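You operate a simulated robot arm through the tools that you are given. There is no shell and no other tool.

Carry out the task below with a simulated robot arm. There is one attempt and no reset: what you move stays moved.

## Task
Put the 4 mm eye from the top of the teal stand on the bottom shelf of the teal stand and the 8 mm eye on the top of the side bench. Turn the knob on the blue plate to 4. Fetch the black cloth and set it on the bottom shelf of the tall rack. Turn the knob on the green plate to 3. Turn the knob of disc four to 4. Turn the tension disc knob of winder b to 3. Press the jog button of winder b two times. Fetch the purple cloth and set it on the upper end shelf. The order is free.
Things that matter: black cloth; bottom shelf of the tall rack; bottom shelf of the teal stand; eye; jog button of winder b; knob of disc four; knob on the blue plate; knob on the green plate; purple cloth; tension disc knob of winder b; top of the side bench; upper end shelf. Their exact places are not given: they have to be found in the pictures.

It is judged by the outcome, as a careful person would: the job done as asked, and still so three seconds after it is handed in. It fails if anything else is knocked over, pushed out of place, dropped, spilled or broken. Flat cloth is picked up by pressing the open fingertips on it (5 to 10 N) and closing them slowly along it; thin cloth reads only 2 to 8 mm in the jaws.

## Robot
A 6-joint arm with a fingered hand on a trunk, on a base that moves. Base frame: it is fixed to the floor where the robot stands at the start and does not move with it; the origin is under the middle of the robot, x ahead of it, y to its left, z up; the surface under the hand at the start is at about z = 820. Units: mm, rad, N and s.
With the tool pointing down near the work surface it reaches from about 300 to 740 mm from the robot's upright axis, wherever it stands. Its first joint turns from -2.897 to 2.897 rad. Places, roughly: black cloth (7x6x5 cm) [-8400, -200, 1000]; bottom shelf of the tall rack [-9700, 1200, 400]; bottom shelf of the teal stand [500, -300, 300]; eye [500, -250, 750]; jog button of winder b [-5800, 600, 600]; knob of disc four [-7500, 1100, 800]; knob on the blue plate [-8500, -600, 1000]; knob on the green plate [-8500, 100, 1000]; purple cloth (10x7x3 cm) [-8100, 2000, 400]; tension disc knob of winder b [-6500, 600, 1000]; top of the side bench [300, 1800, 800]; upper end shelf [-8000, 2000, 800]. Payload 4 kg.
Tool frame: the origin (TCP) lies between the finger pads and is the grasp point; the fingertips stand 26 mm ahead of it; z points along the fingers, y is the line along which they close. The gripper opens to 148 mm; its body begins 73 mm behind the TCP. The gripper is a hand of 3 fingers: y runs from the thumb to the fingers, the wrist lies at [0, 0, -239] in the tool frame.
Orientation is that of the tool frame in the base frame, as [roll, pitch, yaw] about the fixed x, y, z axes, in that order (R = Rz(yaw) Ry(pitch) Rx(roll)). With the fingers straight down and closing along the base's y, the tool's x points along the base's -x, its y along +y and its z along -z.

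## Interface
- The arm moves only by the tool apply_moves. Its argument "motion" is a list of rows, each an object of numbers (a shift or turn left out is 0): "tx", "ty", "tz": the shift along the tool's x, y, z in m; "ax", "ay", "az": the turn, a rotation vector about the tool's x, y, z in rad. In form: [{"tx": .., "ty": .., "tz": .., "ax": .., "ay": .., "az": ..}, ...]. A call has 1 to 20 rows; each row shifts and turns the commanded pose from where the row before left it, along the tool's axes as they then stand. A row lasts 0.2 s, in which the tool goes at most 50 mm and 0.15 rad; a call with a longer step from one row to the next is refused whole. Where a pose cannot be reached the arm comes as near as it can. A force on the tool above 40 N (or 10 N above the force at the start of the call, whichever is more), or a blocked arm, ends the call early, and 0.2 s more pass. In this call time passes only in rows, and 0.2 s behind the last. It gives the time, the measured TCP pose, the force on the tool (base axes), the opening and the grip force at its end, in the units of the frame above (readings bear some noise), with the torque about the TCP (base axes, N m) and any sound that the robot's microphone picked up.
- Cameras (640 x 400 px; columns grow to the right, rows downward): "scene" is now at [7.8, 123.8, 1457.1]; the picture's right is [-0.45, -0.89, 0.00], its down [-0.59, 0.30, -0.75] and it looks along [0.67, -0.34, -0.66] (base axes); focal length 264 px, centre (320, 200). "wrist" rides on the gripper at [68, -39, -90] in the tool frame; the picture's right is [0.50, 0.87, 0.00], its down [-0.66, 0.38, -0.65] and it looks along [-0.57, 0.33, 0.76] (tool axes); focal length 222 px, centre (320, 200).
- snapshot(camera): a new picture of that camera. It takes no simulated time.
- lift_body(by): slides the trunk up (or, below 0, down) by that many mm; the arm and the scene camera ride with it, the base frame stays. It gives what a move gives, with no picture.
- base_move(legs): drives the robot by 1 to 6 legs, each [ahead, left, turn to the left] in mm, mm and rad, along the robot's own axes; the way and the turn of a leg run together, so that a leg with both is an arc; at most 1500 mm and 3.142 rad a leg. The arm and the cameras ride along, it lands a little off, and it stops where it bumps. It gives what a move gives.
- move_fingers(finger1, finger2, thumb_bend): sets how far each is bent, from 0 (flat) to 1 (curled in); at 0.3 the hand is open as for a grip, at 0.7 the pads meet at the TCP. One left out holds its place. A second passes; each finger stops where it meets its share of the squeeze, and holds until it gets a number again. It is the only way to open and close the hand. It gives what a move gives, with no picture; readings hold the bend of each and the force on the fingers (four entries, about 0 where the hand has none), thumb and palm.
- pan_tilt(pan, tilt): turns the head with the scene camera to pan (to the left, within 2.705 rad either way) and tilt (down, from -0.506 to 1.204), counted from straight ahead of the robot. It gives what a move gives.
- measure_at(camera, pixels): for up to 12 pixels [column, row] of the newest picture of that camera ("zoom" is the newest enlarged one), the place [x, y, z] in the base frame of the surface seen there, good to about 2 mm, but the place of the scene camera against the robot may be out by one fixed shift of up to 18 mm in any direction. It takes no simulated time.
- enlarge(camera, box): a new picture of the part [left, top, right, bottom] of that camera's present view, enlarged. It takes no simulated time.
- close_job(): hands the job in; it is judged then, once.

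Leave the gripper open and the arm clear of the work at the hand-in unless told otherwise.

The tools are called after "Request:" as name(argument=value, ...) on one line, values as JSON. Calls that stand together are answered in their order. apply_moves: Moves the arm, as the interface text tells. Its arguments: {"type":"object","properties":{"motion":{"type":"array","items":{"type":"object","properties":{"tx":{"type":"number"},"ty":{"type":"number"},"tz":{"type":"number"},"ax":{"type":"number"},"ay":{"type":"number"},"az":{"type":"number"}}}}},"required":["motion"]} The other tools are called the same way: lift_body (by) moves the trunk up or down; move_fingers (finger1, finger2, thumb_bend) moves the fingers one by one; base_move (legs) drives the base; pan_tilt (pan, tilt) turns the head that bears the scene camera; snapshot (camera) takes a picture; measure_at (camera, pixels) gives the place of the surface under pixels of a picture; enlarge (camera, box) takes an enlarged picture of a part of a camera's view; close_job () hands the job in.

At the start:

```text
clock: 0.0
position: [448.1, -199.3, 1082.3]
tool_rot: [3.141, 0.001, -3.141]
force: [-0.5, 0.5, 0.2]
moment: [-0.04, 0.02, 0.03]
opening: 147.8
grasp_force: 0.1
shape: jaw
bend: [0.3, 0.3, 0.3]
finger forces: [0.0, 0.0, 0.0, 0.0, 0.1, 0.0]
trunk travel left (down, up): [-400.0, 190.0]
robot x, y, heading: [1.9, -0.8, -0.002]
head pan, tilt (commanded): [-0.471, 0.719]
```

scene: 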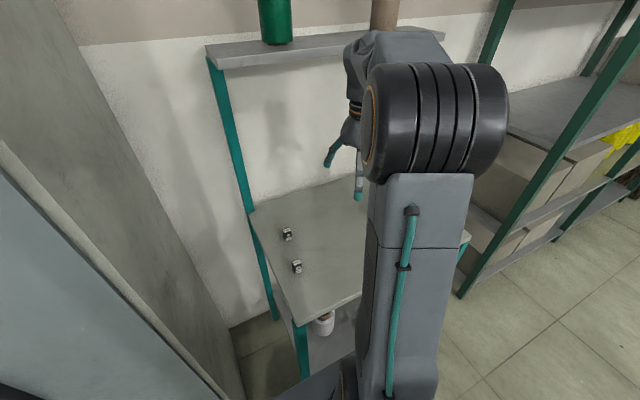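
wrist: 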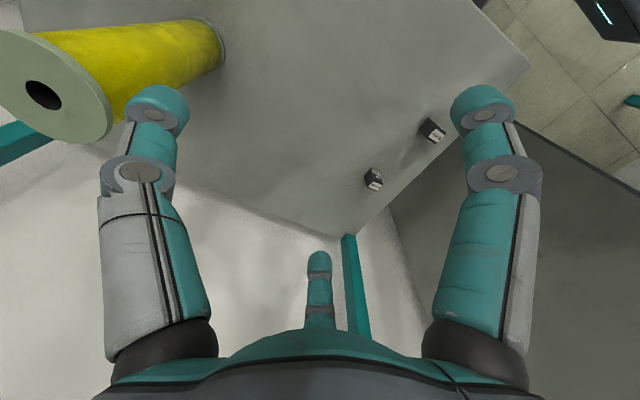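

I start by looking closely at the two small eyes on the teal stand (scene pixels about (287,234) and (297,267)).

Request:
enlarge(camera="scene", box=[240, 200, 340, 300])

Request:
enlarge(camera="wrist", box=[340, 100, 460, 200])

Request:
measure_at(camera="scene", pixels=[[287, 234], [297, 267], [270, 250], [330, 250], [323, 322], [330, 345], [300, 320]])

Request:
measure_at(camera="wrist", pixels=[[373, 180], [432, 130], [300, 150], [345, 232], [525, 65]])

```text
4.00 times, centred on (290, 250) of scene
```

zoom: 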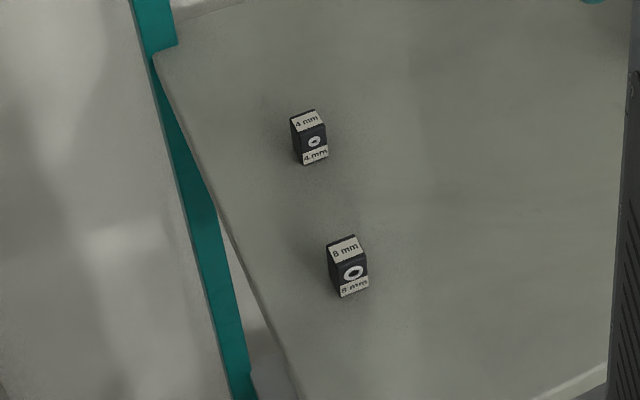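

```text
4.00 times, centred on (400, 150) of wrist
```

zoom: 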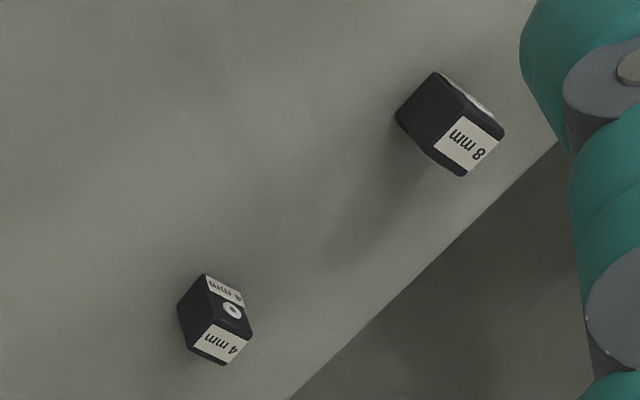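

```text
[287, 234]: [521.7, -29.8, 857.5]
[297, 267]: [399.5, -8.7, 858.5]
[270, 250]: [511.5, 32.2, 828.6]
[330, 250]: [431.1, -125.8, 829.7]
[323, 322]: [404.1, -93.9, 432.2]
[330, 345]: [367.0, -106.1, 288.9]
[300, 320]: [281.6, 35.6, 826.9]
```

```text
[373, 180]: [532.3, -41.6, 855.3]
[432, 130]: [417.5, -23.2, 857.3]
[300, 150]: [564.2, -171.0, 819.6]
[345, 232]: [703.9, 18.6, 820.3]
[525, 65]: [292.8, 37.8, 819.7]
```

Both eyes are readable: the 4 mm is the farther one, the 8 mm the nearer. Now I look around with the head to see the stand's lower shelf and the side bench.

Request:
pan_tilt(pan=0, tilt=0.9)

Request:
snapshot(camera="scene")

Request:
pan_tilt(pan=1.2, tilt=0.5)

Request:
snapshot(camera="scene")

Request:
pan_tilt(pan=2.5, tilt=0.4)

Request:
snapshot(camera="scene")

Request:
pan_tilt(pan=-2.6, tilt=0.4)

Request:
snapshot(camera="scene")

Request:
pan_tilt(pan=-1.5, tilt=0.6)

Request:
snapshot(camera="scene")

```text
clock: 0.9
position: [448.7, -199.2, 1081.8]
tool_rot: [3.141, 0.001, 3.141]
force: [0.2, 0.3, 0.3]
moment: [0.01, -0.02, 0.05]
opening: 147.8
grasp_force: 0.1
shape: jaw
bend: [0.3, 0.3, 0.3]
finger forces: [0.1, 0.0, 0.0, 0.0, 0.0, 0.0]
trunk travel left (down, up): [-400.0, 190.0]
robot x, y, heading: [-1.9, -1.0, 0.002]
head pan, tilt (commanded): [0.0, 0.901]
```

```text
taken
```

scene: 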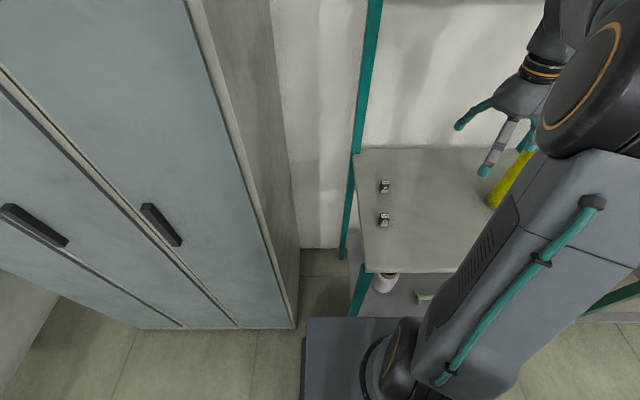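

```text
clock: 2.3
position: [449.3, -198.1, 1080.7]
tool_rot: [3.141, 0.001, -3.141]
force: [0.1, -0.5, 0.6]
moment: [-0.03, 0.04, -0.01]
opening: 147.9
grasp_force: 0.1
shape: jaw
bend: [0.3, 0.3, 0.3]
finger forces: [0.1, 0.0, 0.0, 0.1, 0.1, 0.1]
trunk travel left (down, up): [-400.0, 190.0]
robot x, y, heading: [-0.8, -3.3, -0.0]
head pan, tilt (commanded): [1.201, 0.499]
```

```text
taken
```

scene: 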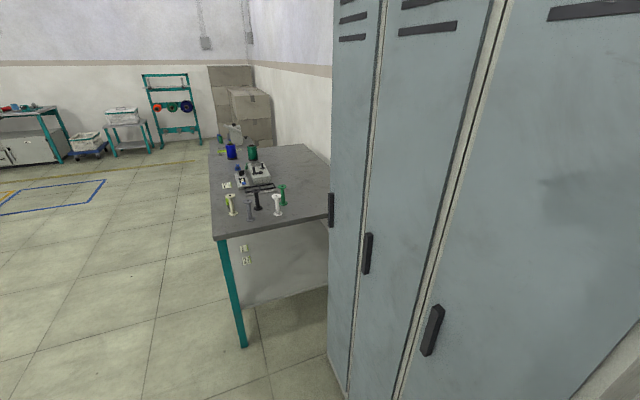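

```text
clock: 3.8
position: [449.8, -198.0, 1081.1]
tool_rot: [3.141, -0.001, 3.14]
force: [0.3, 0.7, 0.6]
moment: [0.01, 0.0, -0.02]
opening: 147.8
grasp_force: 0.1
shape: jaw
bend: [0.3, 0.3, 0.3]
finger forces: [0.1, 0.0, 0.0, 0.0, 0.0, 0.0]
trunk travel left (down, up): [-400.0, 190.0]
robot x, y, heading: [2.2, -1.6, 0.0]
head pan, tilt (commanded): [2.499, 0.4]
```

```text
taken
```

scene: 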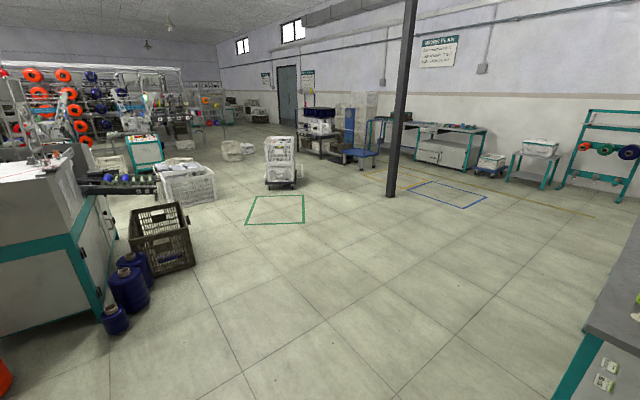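

```text
clock: 7.8
position: [448.5, -199.0, 1081.1]
tool_rot: [-3.141, 0.0, 3.141]
force: [0.7, -0.5, 0.6]
moment: [-0.06, 0.02, -0.05]
opening: 148.1
grasp_force: 0.2
shape: jaw
bend: [0.3, 0.3, 0.3]
finger forces: [0.0, 0.0, 0.0, 0.0, 0.1, 0.0]
trunk travel left (down, up): [-400.0, 190.0]
robot x, y, heading: [0.8, -1.0, -0.004]
head pan, tilt (commanded): [-2.601, 0.4]
```

```text
taken
```

scene: 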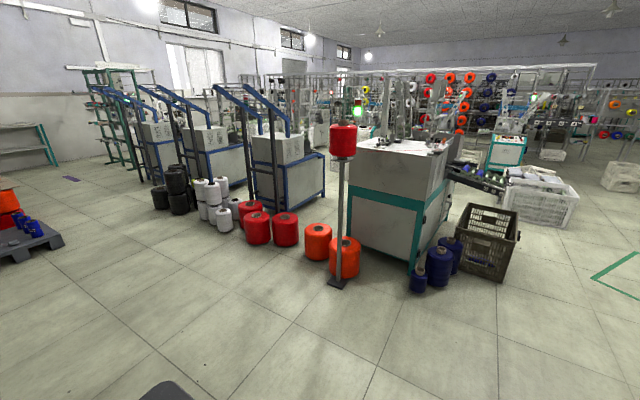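

```text
clock: 9.1
position: [448.6, -198.5, 1081.6]
tool_rot: [-3.14, 0.0, -3.141]
force: [-0.2, 0.3, 0.0]
moment: [0.0, -0.01, -0.02]
opening: 148.0
grasp_force: 0.1
shape: jaw
bend: [0.3, 0.3, 0.3]
finger forces: [0.0, 0.0, 0.1, 0.0, 0.1, 0.0]
trunk travel left (down, up): [-400.0, 190.0]
robot x, y, heading: [-0.0, 3.1, -0.002]
head pan, tilt (commanded): [-1.499, 0.6]
```

```text
taken
```

scene: 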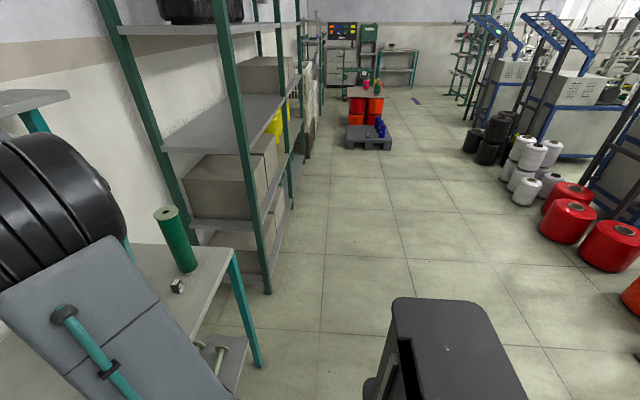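

There is a third small eye at (177,285) on the right end of the stand. I enlarge it to read its label.

Request:
enlarge(camera="scene", box=[140, 250, 220, 330])

Request:
measure_at(camera="scene", pixels=[[177, 285], [175, 240], [215, 260], [215, 370], [222, 345], [40, 100]])

```text
5.00 times, centred on (180, 290) of scene
```

zoom: 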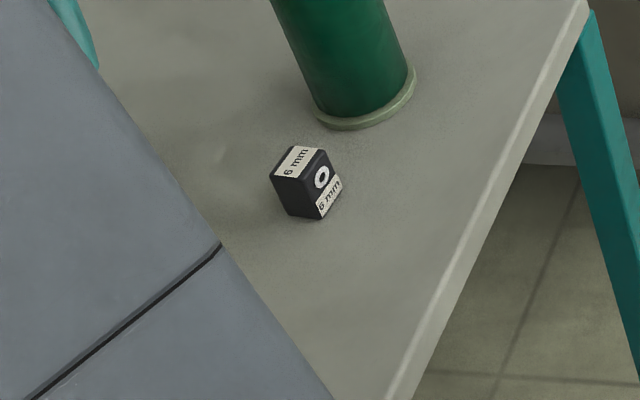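

```text
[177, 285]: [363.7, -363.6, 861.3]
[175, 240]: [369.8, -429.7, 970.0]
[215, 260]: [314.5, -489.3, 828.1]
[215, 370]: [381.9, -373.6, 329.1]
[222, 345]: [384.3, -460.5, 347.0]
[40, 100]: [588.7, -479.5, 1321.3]
```

The third is a 6 mm eye (to stay). Now I look at the lower shelf of the stand.

Request:
pan_tilt(pan=-0.15, tilt=1.1)

Request:
snapshot(camera="scene")

```text
clock: 10.6
position: [449.2, -198.3, 1082.5]
tool_rot: [3.14, 0.0, -3.14]
force: [-0.3, -0.9, -0.5]
moment: [0.01, -0.01, 0.03]
opening: 147.9
grasp_force: 0.0
shape: jaw
bend: [0.3, 0.3, 0.3]
finger forces: [0.1, 0.0, 0.0, 0.0, 0.0, 0.1]
trunk travel left (down, up): [-400.0, 190.0]
robot x, y, heading: [-2.6, 2.0, -0.002]
head pan, tilt (commanded): [-0.15, 1.1]
```

```text
taken
```

scene: 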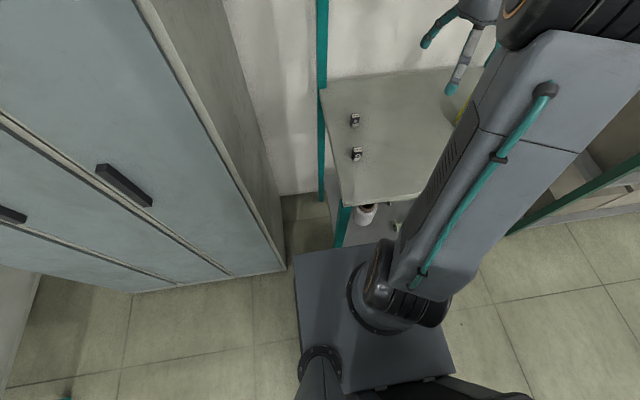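

Request:
measure_at(camera="scene", pixels=[[305, 255], [440, 350], [375, 232], [350, 228], [335, 245], [342, 205], [365, 222], [270, 245], [282, 268], [365, 205], [380, 290], [270, 190]])

Request:
enlarge(camera="scene", box=[320, 180, 440, 260])

```text
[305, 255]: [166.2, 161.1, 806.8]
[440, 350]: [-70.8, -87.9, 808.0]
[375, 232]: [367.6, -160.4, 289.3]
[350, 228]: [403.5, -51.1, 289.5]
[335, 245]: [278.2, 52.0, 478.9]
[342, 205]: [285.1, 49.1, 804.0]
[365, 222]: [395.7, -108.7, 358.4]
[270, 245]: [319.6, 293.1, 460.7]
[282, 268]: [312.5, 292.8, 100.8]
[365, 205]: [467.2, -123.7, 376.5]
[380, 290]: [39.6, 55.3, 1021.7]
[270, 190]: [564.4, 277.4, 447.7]
```

```text
5.00 times, centred on (380, 220) of scene
```

zoom: 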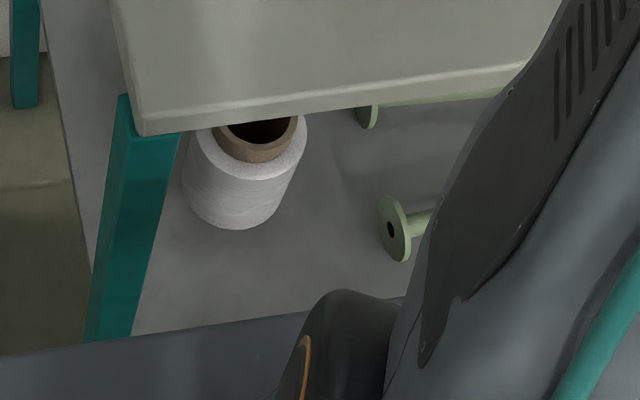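

The bottom shelf is at about z 281 (scene reads ~8 mm high). It carries a white cone and two spools with free room in front. Next I bring the hand above the 4 mm eye (about (531,-42)).

Request:
apply_moves(motion=[{"tx": -0.02, "ty": 0.039, "tz": 0.02}, {"tx": -0.02, "ty": 0.039, "tz": 0.02}, {"tx": -0.02, "ty": 0.039, "tz": 0.02}, {"tx": -0.02, "ty": 0.039, "tz": 0.02}, {"tz": 0.03}, {"tz": 0.02}])

Request:
snapshot(camera="wrist")

Request:
enlarge(camera="wrist", box=[240, 70, 400, 170])

```text
clock: 12.0
position: [530.2, -42.1, 951.0]
tool_rot: [-3.141, 0.0, 3.141]
force: [0.1, -0.4, -0.6]
moment: [0.04, 0.0, 0.0]
opening: 147.9
grasp_force: 0.2
shape: jaw
bend: [0.3, 0.3, 0.3]
finger forces: [0.1, 0.0, 0.0, 0.0, 0.0, 0.0]
trunk travel left (down, up): [-400.0, 190.0]
robot x, y, heading: [0.6, -2.3, -0.001]
head pan, tilt (commanded): [-0.15, 1.1]
```

```text
taken
```

wrist: 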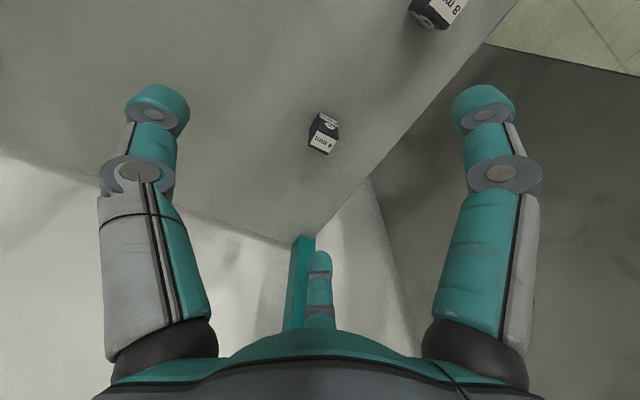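

```text
4.00 times, centred on (320, 120) of wrist
```

zoom: 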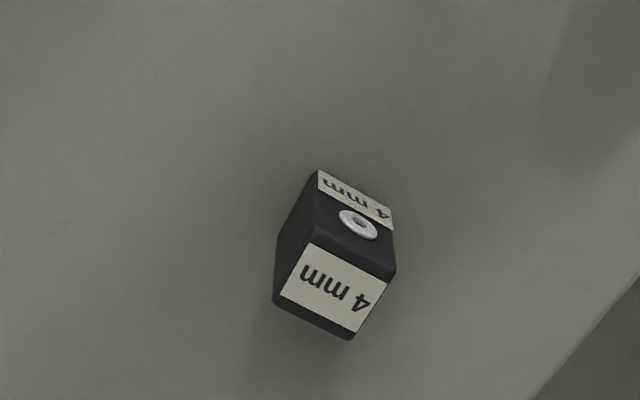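

Request:
measure_at(camera="zoom", pixels=[[313, 245], [386, 281], [357, 328], [282, 292], [335, 286], [357, 224], [318, 174], [392, 226], [276, 298], [350, 336], [200, 200], [290, 225]])

```text
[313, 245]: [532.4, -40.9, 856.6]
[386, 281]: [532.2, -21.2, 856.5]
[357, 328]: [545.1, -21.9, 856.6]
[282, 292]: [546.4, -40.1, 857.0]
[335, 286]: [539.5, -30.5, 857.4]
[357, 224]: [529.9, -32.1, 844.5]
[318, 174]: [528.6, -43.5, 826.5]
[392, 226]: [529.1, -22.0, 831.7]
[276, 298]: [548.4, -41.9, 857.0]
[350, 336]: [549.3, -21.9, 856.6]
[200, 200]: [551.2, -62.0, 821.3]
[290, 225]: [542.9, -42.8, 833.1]
```

The 4 mm eye is a block about 20 (x) × 22 (y) × 36 mm, square to the axes, centre about (539.5,-31.5). I test the finger closure in free air to see how the fingers converge.

Request:
move_fingers(finger1=0.6, finger2=0.6, thumb_bend=0.6)

Request:
snapshot(camera="wrist")

Request:
measure_at(camera="wrist", pixels=[[250, 180], [390, 180], [320, 265], [200, 200], [440, 200]])

```text
clock: 13.0
position: [528.3, -40.7, 952.1]
tool_rot: [3.142, 0.0, -3.141]
force: [0.0, -0.4, 0.1]
moment: [0.03, 0.03, 0.0]
opening: 30.4
grasp_force: 0.1
shape: fingers
bend: [0.6, 0.6, 0.6]
finger forces: [0.0, 0.0, 0.1, 0.1, 0.0, 0.0]
trunk travel left (down, up): [-400.0, 190.0]
robot x, y, heading: [-1.8, -1.2, -0.002]
head pan, tilt (commanded): [-0.15, 1.1]
```

```text
taken
```

wrist: 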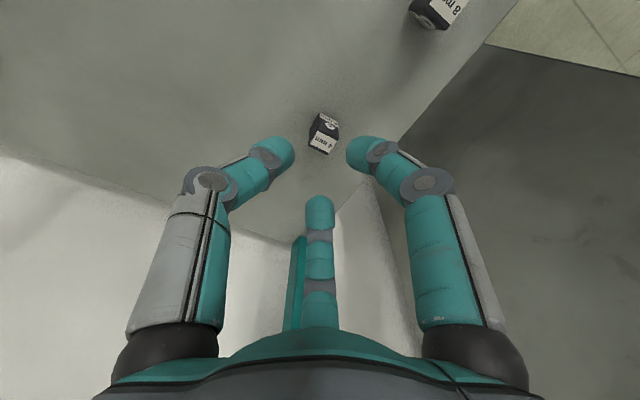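

```text
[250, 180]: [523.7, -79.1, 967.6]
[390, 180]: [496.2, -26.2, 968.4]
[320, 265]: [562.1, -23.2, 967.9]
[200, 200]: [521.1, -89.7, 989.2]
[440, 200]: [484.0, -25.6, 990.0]
```

Fingers close radially at 120° (thumb on −y, finger1 toward −x+y, finger2 toward +x+y). I open to a medium width, centre over the block and go down to grasp height z≈851.

Request:
move_fingers(finger1=0.42, finger2=0.42, thumb_bend=0.42)

Request:
apply_moves(motion=[{"tx": -0.01, "ty": 0.01}, {"tz": 0.03}, {"tz": 0.02}])

Request:
snapshot(camera="wrist")

Request:
enlarge(camera="wrist", box=[240, 100, 400, 200])

```text
clock: 14.0
position: [530.0, -42.8, 950.5]
tool_rot: [3.141, -0.001, -3.14]
force: [0.0, 0.0, -1.0]
moment: [0.0, 0.01, 0.0]
opening: 88.2
grasp_force: 0.1
shape: fingers
bend: [0.42, 0.42, 0.42]
finger forces: [0.1, 0.0, 0.0, 0.0, 0.0, 0.1]
trunk travel left (down, up): [-400.0, 190.0]
robot x, y, heading: [1.9, -1.9, -0.003]
head pan, tilt (commanded): [-0.15, 1.1]
```

```text
clock: 14.8
position: [538.7, -31.6, 902.4]
tool_rot: [3.142, 0.001, -3.141]
force: [0.1, -1.2, -0.2]
moment: [-0.01, 0.0, 0.01]
opening: 88.0
grasp_force: 0.1
shape: fingers
bend: [0.42, 0.42, 0.42]
finger forces: [0.0, 0.1, 0.0, 0.0, 0.1, 0.0]
trunk travel left (down, up): [-400.0, 190.0]
robot x, y, heading: [-1.0, -1.6, -0.005]
head pan, tilt (commanded): [-0.15, 1.1]
```

```text
taken
```

wrist: 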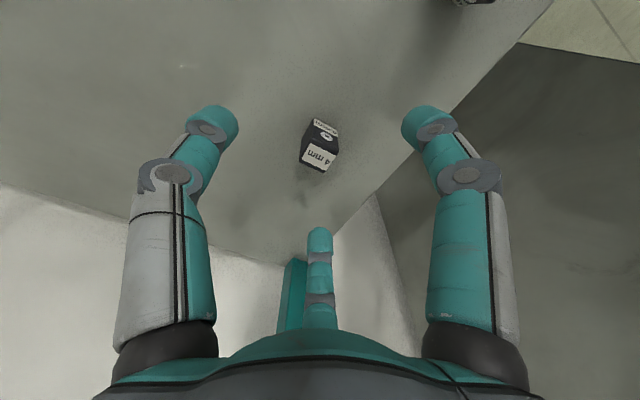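

```text
4.00 times, centred on (320, 150) of wrist
```

zoom: 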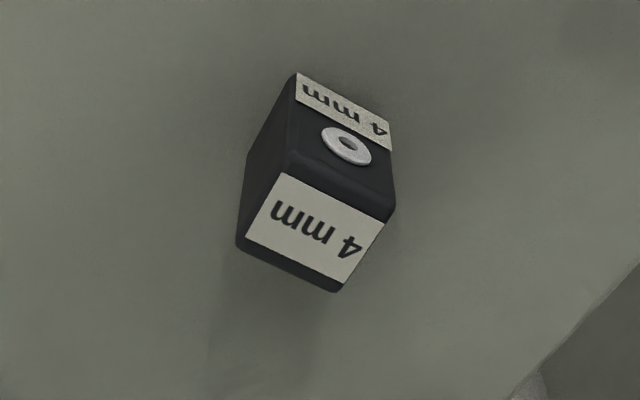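

Request:
measure_at(camera="zoom", pixels=[[284, 174], [384, 220], [342, 283], [248, 234], [240, 247], [338, 289], [315, 230], [346, 146], [300, 76], [385, 128], [265, 170]])

```text
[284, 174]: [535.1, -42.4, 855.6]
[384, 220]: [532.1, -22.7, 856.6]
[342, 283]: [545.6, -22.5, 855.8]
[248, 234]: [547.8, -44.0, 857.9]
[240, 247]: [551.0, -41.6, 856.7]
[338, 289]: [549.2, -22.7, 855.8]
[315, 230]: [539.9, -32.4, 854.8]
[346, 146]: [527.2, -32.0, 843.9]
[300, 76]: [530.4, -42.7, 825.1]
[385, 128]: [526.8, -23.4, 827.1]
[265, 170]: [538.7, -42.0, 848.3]
```

Centred (block centre ≈ (540,-32)). I descend 51 mm and close gently.

Request:
apply_moves(motion=[{"tz": 0.02}, {"tz": 0.02}, {"tz": 0.011}])

Request:
move_fingers(finger1=0.55, finger2=0.55, thumb_bend=0.55)

Request:
snapshot(camera="wrist")

```text
clock: 15.6
position: [537.9, -32.0, 851.9]
tool_rot: [-3.141, 0.001, 3.139]
force: [0.0, 0.3, 2.1]
moment: [0.03, 0.05, -0.03]
opening: 88.3
grasp_force: 0.0
shape: fingers
bend: [0.42, 0.42, 0.42]
finger forces: [1.0, 0.1, 0.1, 0.0, 0.2, 0.1]
trunk travel left (down, up): [-400.0, 190.0]
robot x, y, heading: [-1.0, 2.7, -0.003]
head pan, tilt (commanded): [-0.15, 1.1]
```

```text
clock: 16.6
position: [537.4, -31.5, 853.8]
tool_rot: [-3.139, 0.004, -3.141]
force: [-1.9, 3.7, 30.0]
moment: [0.76, 0.7, -0.04]
opening: 55.6
grasp_force: 14.8
shape: fingers
bend: [0.49, 0.54, 0.55]
finger forces: [21.5, 7.3, 0.0, 0.0, 0.8, 0.1]
trunk travel left (down, up): [-400.0, 190.0]
robot x, y, heading: [-0.0, 2.2, 0.001]
head pan, tilt (commanded): [-0.15, 1.1]
```

```text
taken
```

wrist: 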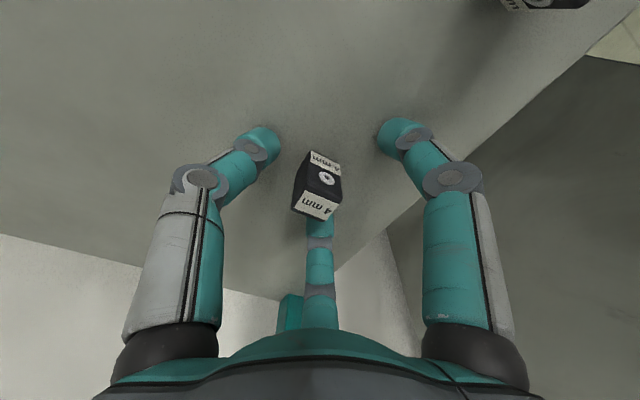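

The fingertips touched the table while bending (30 N up). I raise by 8 mm before closing further.

Request:
apply_moves(motion=[{"tz": -0.008}])

Request:
move_fingers(finger1=0.57, finger2=0.57, thumb_bend=0.57)

Request:
snapshot(camera="wrist")

```text
clock: 17.0
position: [536.7, -32.7, 858.6]
tool_rot: [3.141, 0.0, 3.141]
force: [0.5, -0.1, 0.7]
moment: [-0.03, -0.01, 0.01]
opening: 46.1
grasp_force: 0.1
shape: fingers
bend: [0.55, 0.55, 0.55]
finger forces: [0.0, 0.0, 0.0, 0.0, 0.1, 0.0]
trunk travel left (down, up): [-400.0, 190.0]
robot x, y, heading: [-1.1, 1.4, -0.0]
head pan, tilt (commanded): [-0.15, 1.1]
```

```text
clock: 18.0
position: [538.2, -33.2, 859.9]
tool_rot: [-3.141, 0.0, 3.14]
force: [0.1, -0.5, -0.2]
moment: [-0.04, 0.02, -0.01]
opening: 43.2
grasp_force: 0.0
shape: fingers
bend: [0.56, 0.56, 0.56]
finger forces: [0.2, 0.1, 0.1, 0.0, 0.0, 0.1]
trunk travel left (down, up): [-400.0, 190.0]
robot x, y, heading: [0.9, 0.8, -0.002]
head pan, tilt (commanded): [-0.15, 1.1]
```

```text
taken
```

wrist: 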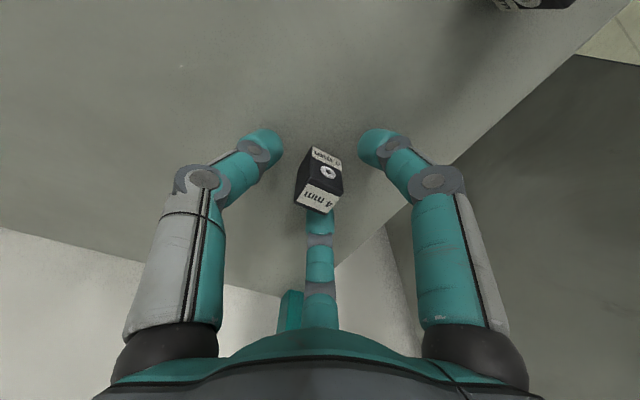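

Box is still standing, centred. I close further, slowly.

Request:
move_fingers(finger1=0.6, finger2=0.6, thumb_bend=0.6)

Request:
snapshot(camera="wrist")

```text
clock: 19.0
position: [537.2, -33.8, 858.7]
tool_rot: [-3.141, -0.002, 3.14]
force: [-1.2, 0.9, -0.1]
moment: [0.03, -0.06, 0.0]
opening: 30.5
grasp_force: 0.1
shape: fingers
bend: [0.6, 0.6, 0.6]
finger forces: [0.0, 0.0, 0.0, 0.0, 0.1, 0.0]
trunk travel left (down, up): [-400.0, 190.0]
robot x, y, heading: [1.3, -1.3, 0.004]
head pan, tilt (commanded): [-0.15, 1.1]
```

```text
taken
```

wrist: 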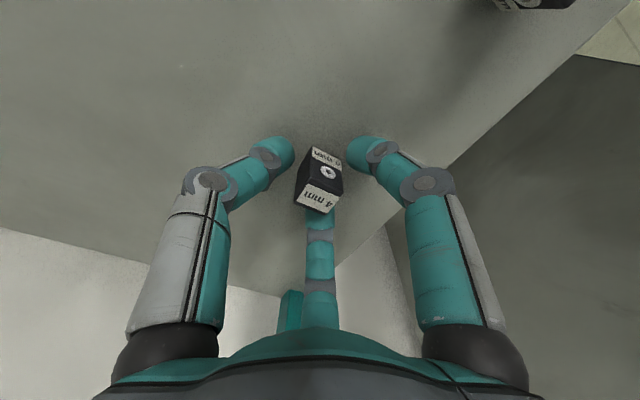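

Request:
move_fingers(finger1=0.68, finger2=0.68, thumb_bend=0.68)

Request:
snapshot(camera="wrist")

```text
clock: 20.0
position: [536.5, -32.5, 860.0]
tool_rot: [3.141, 0.001, 3.141]
force: [-0.9, -0.8, -0.2]
moment: [0.03, 0.0, -0.01]
opening: 17.0
grasp_force: 5.6
shape: fingers
bend: [0.63, 0.63, 0.65]
finger forces: [3.4, 3.7, 0.0, 0.1, 4.0, 0.1]
trunk travel left (down, up): [-400.0, 190.0]
robot x, y, heading: [1.7, 1.6, 0.004]
head pan, tilt (commanded): [-0.15, 1.1]
```

```text
taken
```

wrist: 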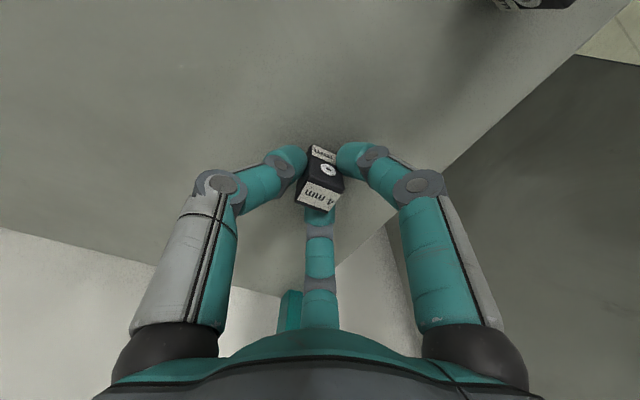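

All three fingers are on the block (3–4 N each). I tighten a bit more and lift a little.

Request:
move_fingers(finger1=0.75, finger2=0.75, thumb_bend=0.75)

Request:
apply_moves(motion=[{"tz": -0.01}, {"tz": -0.01}, {"tz": -0.02}])

Request:
snapshot(camera="wrist")

```text
clock: 21.0
position: [537.0, -31.7, 858.8]
tool_rot: [-3.141, 0.001, 3.141]
force: [0.3, -0.1, 0.0]
moment: [-0.01, -0.04, 0.0]
opening: 10.1
grasp_force: 12.4
shape: fingers
bend: [0.64, 0.63, 0.68]
finger forces: [7.4, 8.1, 0.1, 0.0, 9.3, 0.1]
trunk travel left (down, up): [-400.0, 190.0]
robot x, y, heading: [1.8, 0.2, 0.001]
head pan, tilt (commanded): [-0.15, 1.1]
```

```text
clock: 21.8
position: [536.3, -30.6, 898.8]
tool_rot: [-3.141, -0.001, -3.141]
force: [-0.1, 0.4, -0.1]
moment: [0.02, 0.01, 0.05]
opening: 10.5
grasp_force: 11.6
shape: fingers
bend: [0.64, 0.63, 0.68]
finger forces: [7.3, 8.0, 0.0, 0.1, 9.2, 0.0]
trunk travel left (down, up): [-400.0, 190.0]
robot x, y, heading: [1.9, -0.2, 0.002]
head pan, tilt (commanded): [-0.15, 1.1]
```

```text
taken
```

wrist: 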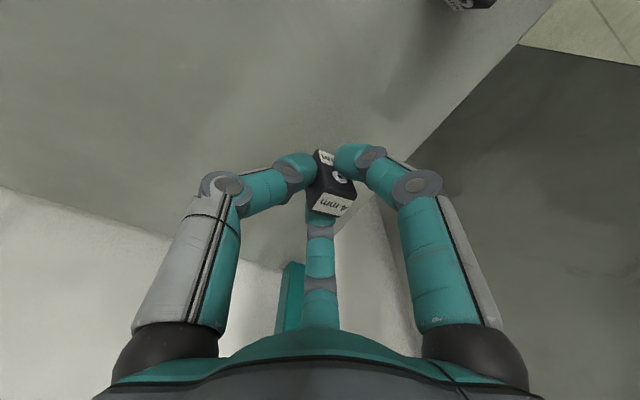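

Lifted. I check how the block sits in the fingers.

Request:
enlarge(camera="wrist", box=[260, 140, 390, 230])

Request:
measure_at(camera="wrist", pixels=[[318, 192], [352, 198], [340, 214], [314, 210], [333, 203]])

```text
4.44 times, centred on (325, 185) of wrist
```

zoom: 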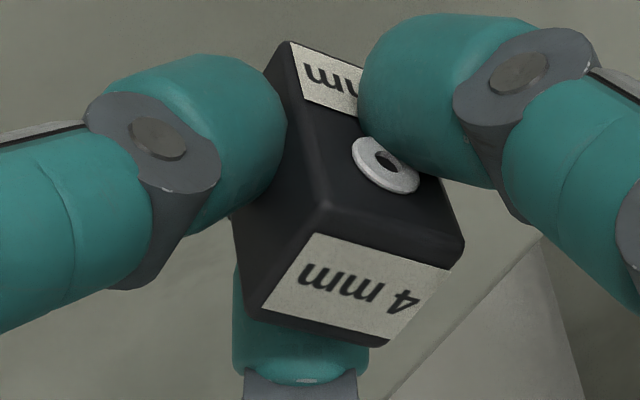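

```text
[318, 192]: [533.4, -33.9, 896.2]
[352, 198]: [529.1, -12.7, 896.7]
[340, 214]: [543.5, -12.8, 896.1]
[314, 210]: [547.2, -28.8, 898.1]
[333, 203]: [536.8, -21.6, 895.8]
```

The block hangs upright (top at z≈896, bottom ≈38 mm below the TCP). I raise the arm, then drive back 350 mm to clear the stand.

Request:
apply_moves(motion=[{"tz": -0.03}, {"tz": -0.03}, {"tz": -0.02}])

Request:
base_move(legs=[[-350, 0, 0]])

Request:
pan_tilt(pan=-0.1, tilt=0.75)

Request:
snapshot(camera="scene")

```text
clock: 22.6
position: [536.9, -33.5, 979.4]
tool_rot: [-3.141, -0.001, 3.14]
force: [-0.3, 0.5, -0.2]
moment: [0.0, -0.01, 0.01]
opening: 10.0
grasp_force: 12.0
shape: fingers
bend: [0.64, 0.63, 0.68]
finger forces: [7.3, 7.8, 0.1, 0.1, 8.8, 0.1]
trunk travel left (down, up): [-400.0, 190.0]
robot x, y, heading: [-0.9, -0.4, 0.003]
head pan, tilt (commanded): [-0.15, 1.1]
```

```text
clock: 24.9
position: [190.2, -30.3, 980.2]
tool_rot: [3.141, 0.0, -3.139]
force: [-0.7, 0.2, 0.7]
moment: [0.02, 0.0, -0.02]
opening: 10.2
grasp_force: 11.9
shape: fingers
bend: [0.64, 0.63, 0.68]
finger forces: [7.3, 7.9, 0.0, 0.0, 8.8, 0.0]
trunk travel left (down, up): [-400.0, 190.0]
robot x, y, heading: [-348.3, -4.5, 0.009]
head pan, tilt (commanded): [-0.15, 1.1]
```

```text
clock: 25.7
position: [190.5, -31.1, 980.4]
tool_rot: [-3.14, -0.001, -3.138]
force: [0.6, -0.2, 0.2]
moment: [0.02, -0.01, -0.01]
opening: 10.0
grasp_force: 12.4
shape: fingers
bend: [0.64, 0.63, 0.68]
finger forces: [7.2, 7.9, 0.0, 0.0, 8.8, 0.1]
trunk travel left (down, up): [-400.0, 190.0]
robot x, y, heading: [-347.9, -0.6, 0.004]
head pan, tilt (commanded): [-0.099, 0.75]
```

```text
taken
```

scene: 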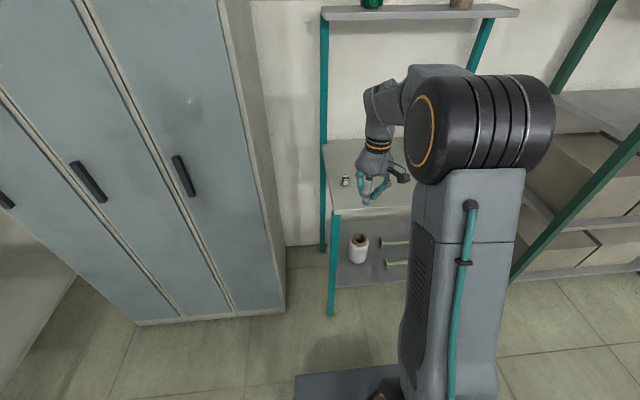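

Request:
enlarge(camera="scene", box=[310, 190, 430, 310])

Request:
measure_at(camera="scene", pixels=[[345, 278], [365, 278], [385, 276], [340, 286], [380, 283], [358, 262], [358, 235], [345, 265], [375, 262], [390, 264], [350, 210], [332, 300]])

```text
3.33 times, centred on (370, 250) of scene
```

zoom: 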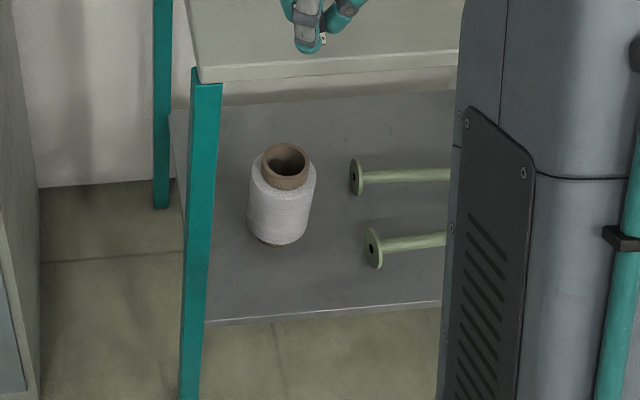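

```text
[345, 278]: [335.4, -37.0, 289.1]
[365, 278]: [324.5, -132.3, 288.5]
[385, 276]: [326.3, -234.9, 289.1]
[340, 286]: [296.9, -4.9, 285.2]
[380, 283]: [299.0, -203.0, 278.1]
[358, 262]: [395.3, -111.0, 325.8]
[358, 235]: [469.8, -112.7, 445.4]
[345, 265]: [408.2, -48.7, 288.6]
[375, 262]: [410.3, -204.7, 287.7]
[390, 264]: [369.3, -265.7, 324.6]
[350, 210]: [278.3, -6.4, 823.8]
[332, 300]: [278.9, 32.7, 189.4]
```

Request:
measure_at(camera="scene", pixels=[[370, 95], [385, 85], [378, 130], [372, 155], [372, 185], [402, 175], [440, 72], [500, 90], [440, 250], [320, 385]])

Request:
snapshot(camera="wrist")

```text
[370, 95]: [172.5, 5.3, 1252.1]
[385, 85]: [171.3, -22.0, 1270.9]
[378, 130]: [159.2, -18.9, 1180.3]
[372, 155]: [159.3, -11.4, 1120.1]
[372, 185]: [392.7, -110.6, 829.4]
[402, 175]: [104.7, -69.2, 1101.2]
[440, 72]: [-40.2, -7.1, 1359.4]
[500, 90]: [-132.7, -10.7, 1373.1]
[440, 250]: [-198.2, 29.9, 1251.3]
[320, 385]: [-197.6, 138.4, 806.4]
```

```text
taken
```

wrist: 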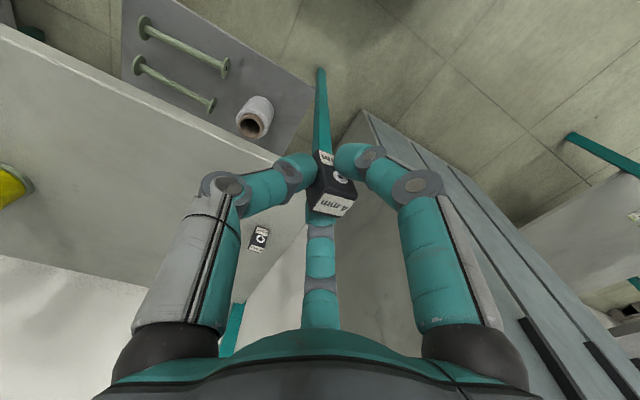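

I lower the trunk 400 mm; the hand (x up to ~260) stays in front of the stand edge (x≈285).

Request:
lift_body(by=-400)

Request:
pan_tilt(pan=-0.15, tilt=0.5)

Request:
snapshot(camera="scene")

Request:
snapshot(camera="wrist")

```text
clock: 29.5
position: [189.8, -31.3, 579.3]
tool_rot: [3.14, 0.0, -3.139]
force: [0.7, -0.7, 0.4]
moment: [-0.05, 0.02, 0.0]
opening: 10.0
grasp_force: 12.3
shape: fingers
bend: [0.64, 0.63, 0.68]
finger forces: [7.3, 7.9, 0.0, 0.0, 8.9, 0.0]
trunk travel left (down, up): [0.0, 590.0]
robot x, y, heading: [-349.5, -4.0, 0.004]
head pan, tilt (commanded): [-0.099, 0.75]
```

```text
clock: 30.3
position: [189.6, -31.0, 579.6]
tool_rot: [3.141, 0.0, -3.138]
force: [-0.7, -0.3, -0.1]
moment: [0.01, 0.0, -0.02]
opening: 9.9
grasp_force: 11.4
shape: fingers
bend: [0.64, 0.63, 0.68]
finger forces: [7.3, 7.9, 0.1, 0.1, 8.8, 0.0]
trunk travel left (down, up): [0.0, 590.0]
robot x, y, heading: [-349.1, -1.8, 0.005]
head pan, tilt (commanded): [-0.15, 0.499]
```

```text
taken
```

scene: 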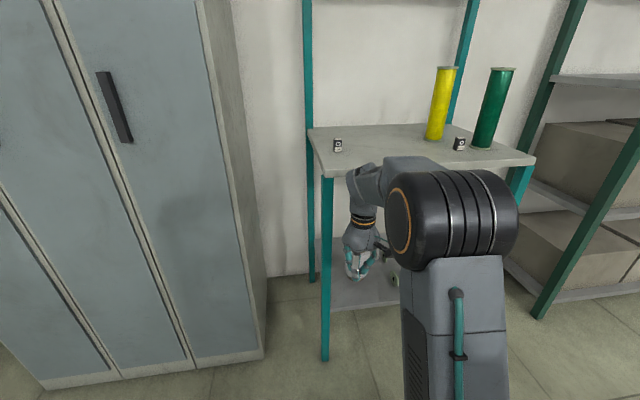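

```text
taken
```

wrist: 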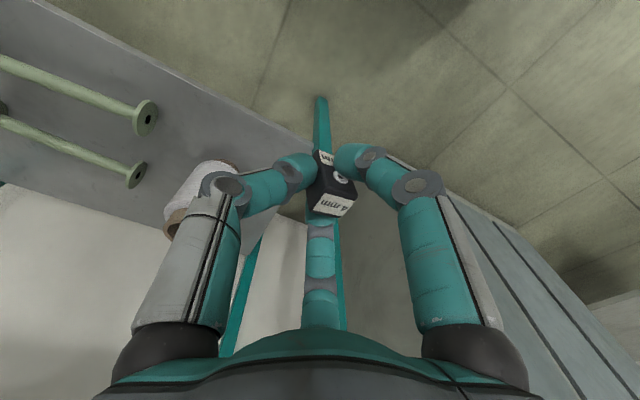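

Request:
measure_at(camera="wrist", pixels=[[210, 120], [180, 100], [100, 100], [220, 108], [150, 60], [140, 120], [125, 180], [190, 170], [240, 130], [230, 170]])

```text
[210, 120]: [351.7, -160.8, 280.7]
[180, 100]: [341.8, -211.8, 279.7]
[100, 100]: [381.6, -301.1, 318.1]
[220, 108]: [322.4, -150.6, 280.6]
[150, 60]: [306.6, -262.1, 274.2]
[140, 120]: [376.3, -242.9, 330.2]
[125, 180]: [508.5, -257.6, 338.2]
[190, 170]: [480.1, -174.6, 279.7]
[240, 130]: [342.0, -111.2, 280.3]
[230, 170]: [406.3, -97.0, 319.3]
```

Shelf is at z 280.3, front edge x≈305; free spot around (342,-185). I move right and down in front of the shelf, then in.

Request:
apply_moves(motion=[{"ty": -0.0324, "tz": 0.03}, {"ty": -0.0324, "tz": 0.03}, {"ty": -0.0324, "tz": 0.03}, {"ty": -0.0324, "tz": 0.03}, {"ty": -0.0324, "tz": 0.03}, {"tz": 0.035}, {"tz": 0.035}])

Request:
snapshot(camera="wrist")

Request:
snapshot(camera="scene")

```text
clock: 31.9
position: [190.5, -196.5, 359.9]
tool_rot: [3.141, 0.003, -3.138]
force: [0.6, -0.1, -1.0]
moment: [0.04, -0.02, 0.03]
opening: 9.6
grasp_force: 11.5
shape: fingers
bend: [0.64, 0.63, 0.68]
finger forces: [7.0, 7.7, 0.0, 0.1, 8.6, 0.1]
trunk travel left (down, up): [0.0, 590.0]
robot x, y, heading: [-349.9, -0.3, 0.001]
head pan, tilt (commanded): [-0.15, 0.499]
```

```text
taken
```

wrist: 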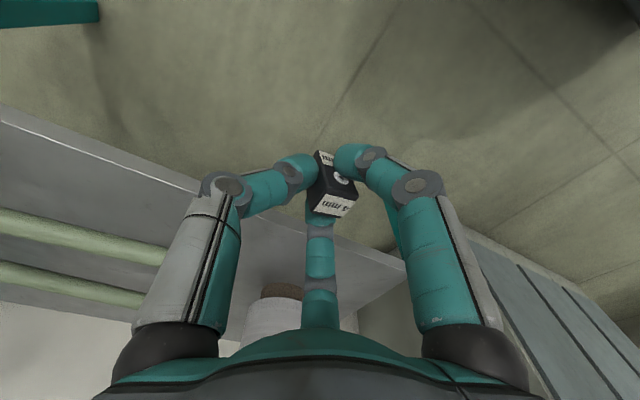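

```text
taken
```

scene: 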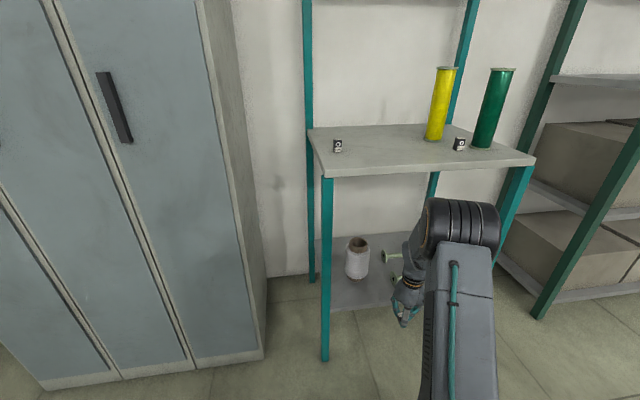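

Request:
measure_at(camera="scene", pixels=[[465, 205], [440, 215], [425, 215], [410, 270], [430, 240], [487, 215]])

```text
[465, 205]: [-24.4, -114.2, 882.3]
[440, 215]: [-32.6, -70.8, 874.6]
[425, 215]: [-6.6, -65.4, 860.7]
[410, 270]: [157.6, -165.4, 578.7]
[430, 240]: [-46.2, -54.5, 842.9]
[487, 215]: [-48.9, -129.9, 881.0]
```

Elbow stays well in front and below the table top. I move forward 150 mm over the shelf.

Request:
apply_moves(motion=[{"tx": -0.0375}, {"tx": -0.0375}, {"tx": -0.0375}, {"tx": -0.0375}])

Request:
snapshot(camera="wrist")

Request:
snapshot(camera="scene")

```text
clock: 32.9
position: [339.7, -196.7, 357.5]
tool_rot: [-3.141, 0.0, -3.138]
force: [0.5, 0.3, -0.4]
moment: [-0.01, 0.01, 0.02]
opening: 9.4
grasp_force: 11.4
shape: fingers
bend: [0.64, 0.63, 0.68]
finger forces: [6.9, 7.5, 0.0, 0.0, 8.4, 0.1]
trunk travel left (down, up): [0.0, 590.0]
robot x, y, heading: [-349.8, 1.1, 0.007]
head pan, tilt (commanded): [-0.15, 0.499]
```

```text
taken
```

wrist: 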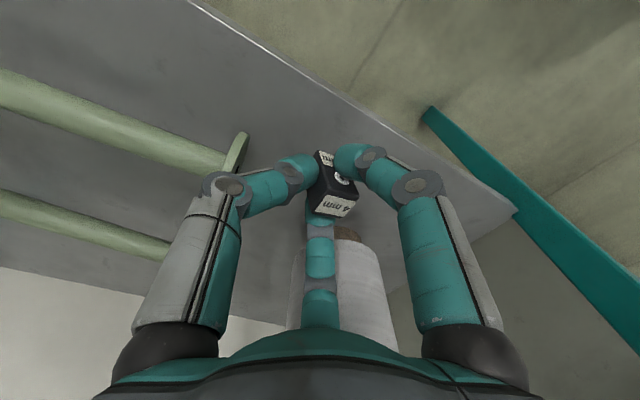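

```text
taken
```

scene: 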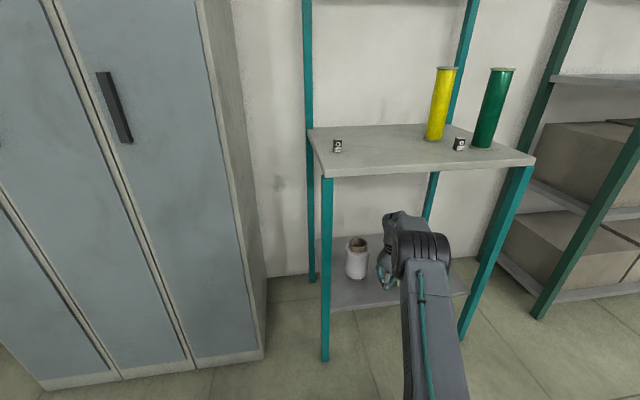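

Request:
measure_at(camera="wrist", pixels=[[240, 145], [230, 165], [265, 195], [225, 190], [345, 232], [300, 260], [320, 300], [290, 165]])

```text
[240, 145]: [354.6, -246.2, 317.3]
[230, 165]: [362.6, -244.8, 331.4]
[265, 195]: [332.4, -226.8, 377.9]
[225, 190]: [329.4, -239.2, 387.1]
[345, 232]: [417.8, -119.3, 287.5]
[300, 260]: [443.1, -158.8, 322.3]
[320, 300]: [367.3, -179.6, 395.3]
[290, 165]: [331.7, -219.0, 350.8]
```

Clear of the spool flange (x≥354) and cone. I lower towards the shelf, the last millimetres slowly.

Request:
apply_moves(motion=[{"tz": 0.02}, {"tz": 0.013}, {"tz": 0.003}])

Request:
apply_moves(motion=[{"tz": 0.002}, {"tz": 0.001}])

Request:
enlarge(camera="wrist", box=[240, 120, 400, 220])

```text
clock: 33.7
position: [340.1, -193.4, 322.4]
tool_rot: [3.141, -0.001, -3.136]
force: [-0.1, 0.1, -0.1]
moment: [0.0, 0.0, -0.02]
opening: 9.3
grasp_force: 11.1
shape: fingers
bend: [0.64, 0.63, 0.68]
finger forces: [6.9, 7.5, 0.0, 0.0, 8.2, 0.1]
trunk travel left (down, up): [0.0, 590.0]
robot x, y, heading: [-348.1, 1.2, 0.008]
head pan, tilt (commanded): [-0.15, 0.499]
```

```text
clock: 34.3
position: [341.1, -193.3, 319.7]
tool_rot: [-3.141, -0.001, -3.139]
force: [0.7, 0.6, 0.9]
moment: [0.03, 0.02, 0.0]
opening: 9.2
grasp_force: 11.6
shape: fingers
bend: [0.64, 0.63, 0.68]
finger forces: [7.2, 7.6, 0.0, 0.0, 8.3, 0.1]
trunk travel left (down, up): [0.0, 590.0]
robot x, y, heading: [-348.2, -0.8, 0.007]
head pan, tilt (commanded): [-0.15, 0.499]
```

```text
4.00 times, centred on (320, 170) of wrist
```

zoom: 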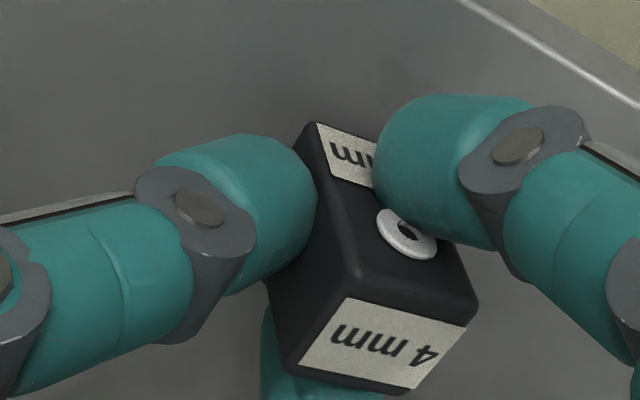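

Request:
apply_moves(motion=[{"tz": 0.001}])

Request:
apply_moves(motion=[{"tz": 0.001}])

```text
clock: 34.7
position: [340.7, -193.1, 319.6]
tool_rot: [3.14, 0.0, -3.138]
force: [0.5, -0.9, 1.8]
moment: [0.0, -0.04, -0.02]
opening: 9.5
grasp_force: 11.8
shape: fingers
bend: [0.64, 0.63, 0.68]
finger forces: [7.2, 7.7, 0.1, 0.0, 9.0, 0.1]
trunk travel left (down, up): [0.0, 590.0]
robot x, y, heading: [-349.4, -1.4, 0.007]
head pan, tilt (commanded): [-0.15, 0.499]
```

```text
clock: 35.1
position: [341.1, -193.3, 318.4]
tool_rot: [3.141, 0.001, -3.138]
force: [0.1, -0.5, 1.9]
moment: [0.01, -0.01, 0.01]
opening: 9.3
grasp_force: 12.3
shape: fingers
bend: [0.64, 0.63, 0.68]
finger forces: [7.1, 8.2, 0.0, 0.0, 8.6, 0.0]
trunk travel left (down, up): [0.0, 590.0]
robot x, y, heading: [-351.4, 1.1, 0.008]
head pan, tilt (commanded): [-0.15, 0.499]
```

Light contact (about 2 N). I release by opening slightly.

Request:
move_fingers(finger1=0.59, finger2=0.59, thumb_bend=0.6)

Request:
snapshot(camera="wrist")

```text
clock: 36.1
position: [341.4, -192.4, 318.8]
tool_rot: [3.141, 0.0, -3.139]
force: [0.5, -0.3, 0.6]
moment: [0.0, -0.03, 0.0]
opening: 30.5
grasp_force: 0.0
shape: fingers
bend: [0.59, 0.59, 0.6]
finger forces: [0.0, 0.0, 0.0, 0.0, 0.1, 0.0]
trunk travel left (down, up): [0.0, 590.0]
robot x, y, heading: [-346.9, 2.8, 0.006]
head pan, tilt (commanded): [-0.15, 0.499]
```

```text
taken
```

wrist: 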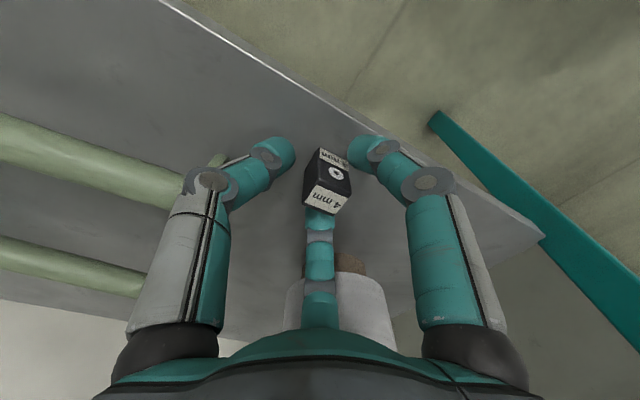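

The block stands free on the shelf. I raise straight up 60 mm and check.

Request:
apply_moves(motion=[{"tz": -0.01}, {"tz": -0.02}, {"tz": -0.03}])

Request:
snapshot(camera="wrist")

```text
clock: 36.9
position: [341.7, -193.7, 378.7]
tool_rot: [3.141, 0.0, -3.137]
force: [-0.2, 1.3, 0.0]
moment: [0.02, 0.0, 0.01]
opening: 30.5
grasp_force: 0.1
shape: fingers
bend: [0.59, 0.59, 0.6]
finger forces: [0.1, 0.0, 0.0, 0.0, 0.0, 0.1]
trunk travel left (down, up): [0.0, 590.0]
robot x, y, heading: [-346.2, 1.0, 0.004]
head pan, tilt (commanded): [-0.15, 0.499]
```

```text
taken
```

wrist: 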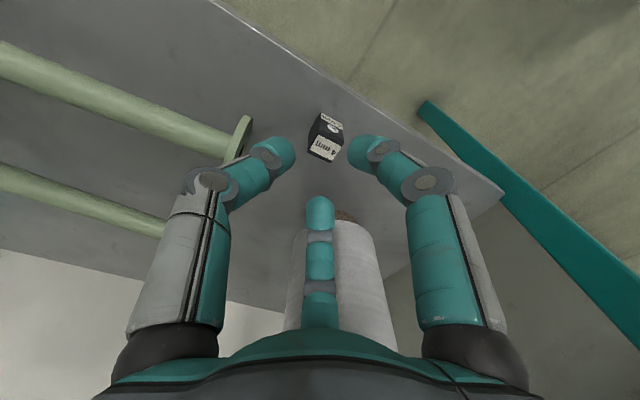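

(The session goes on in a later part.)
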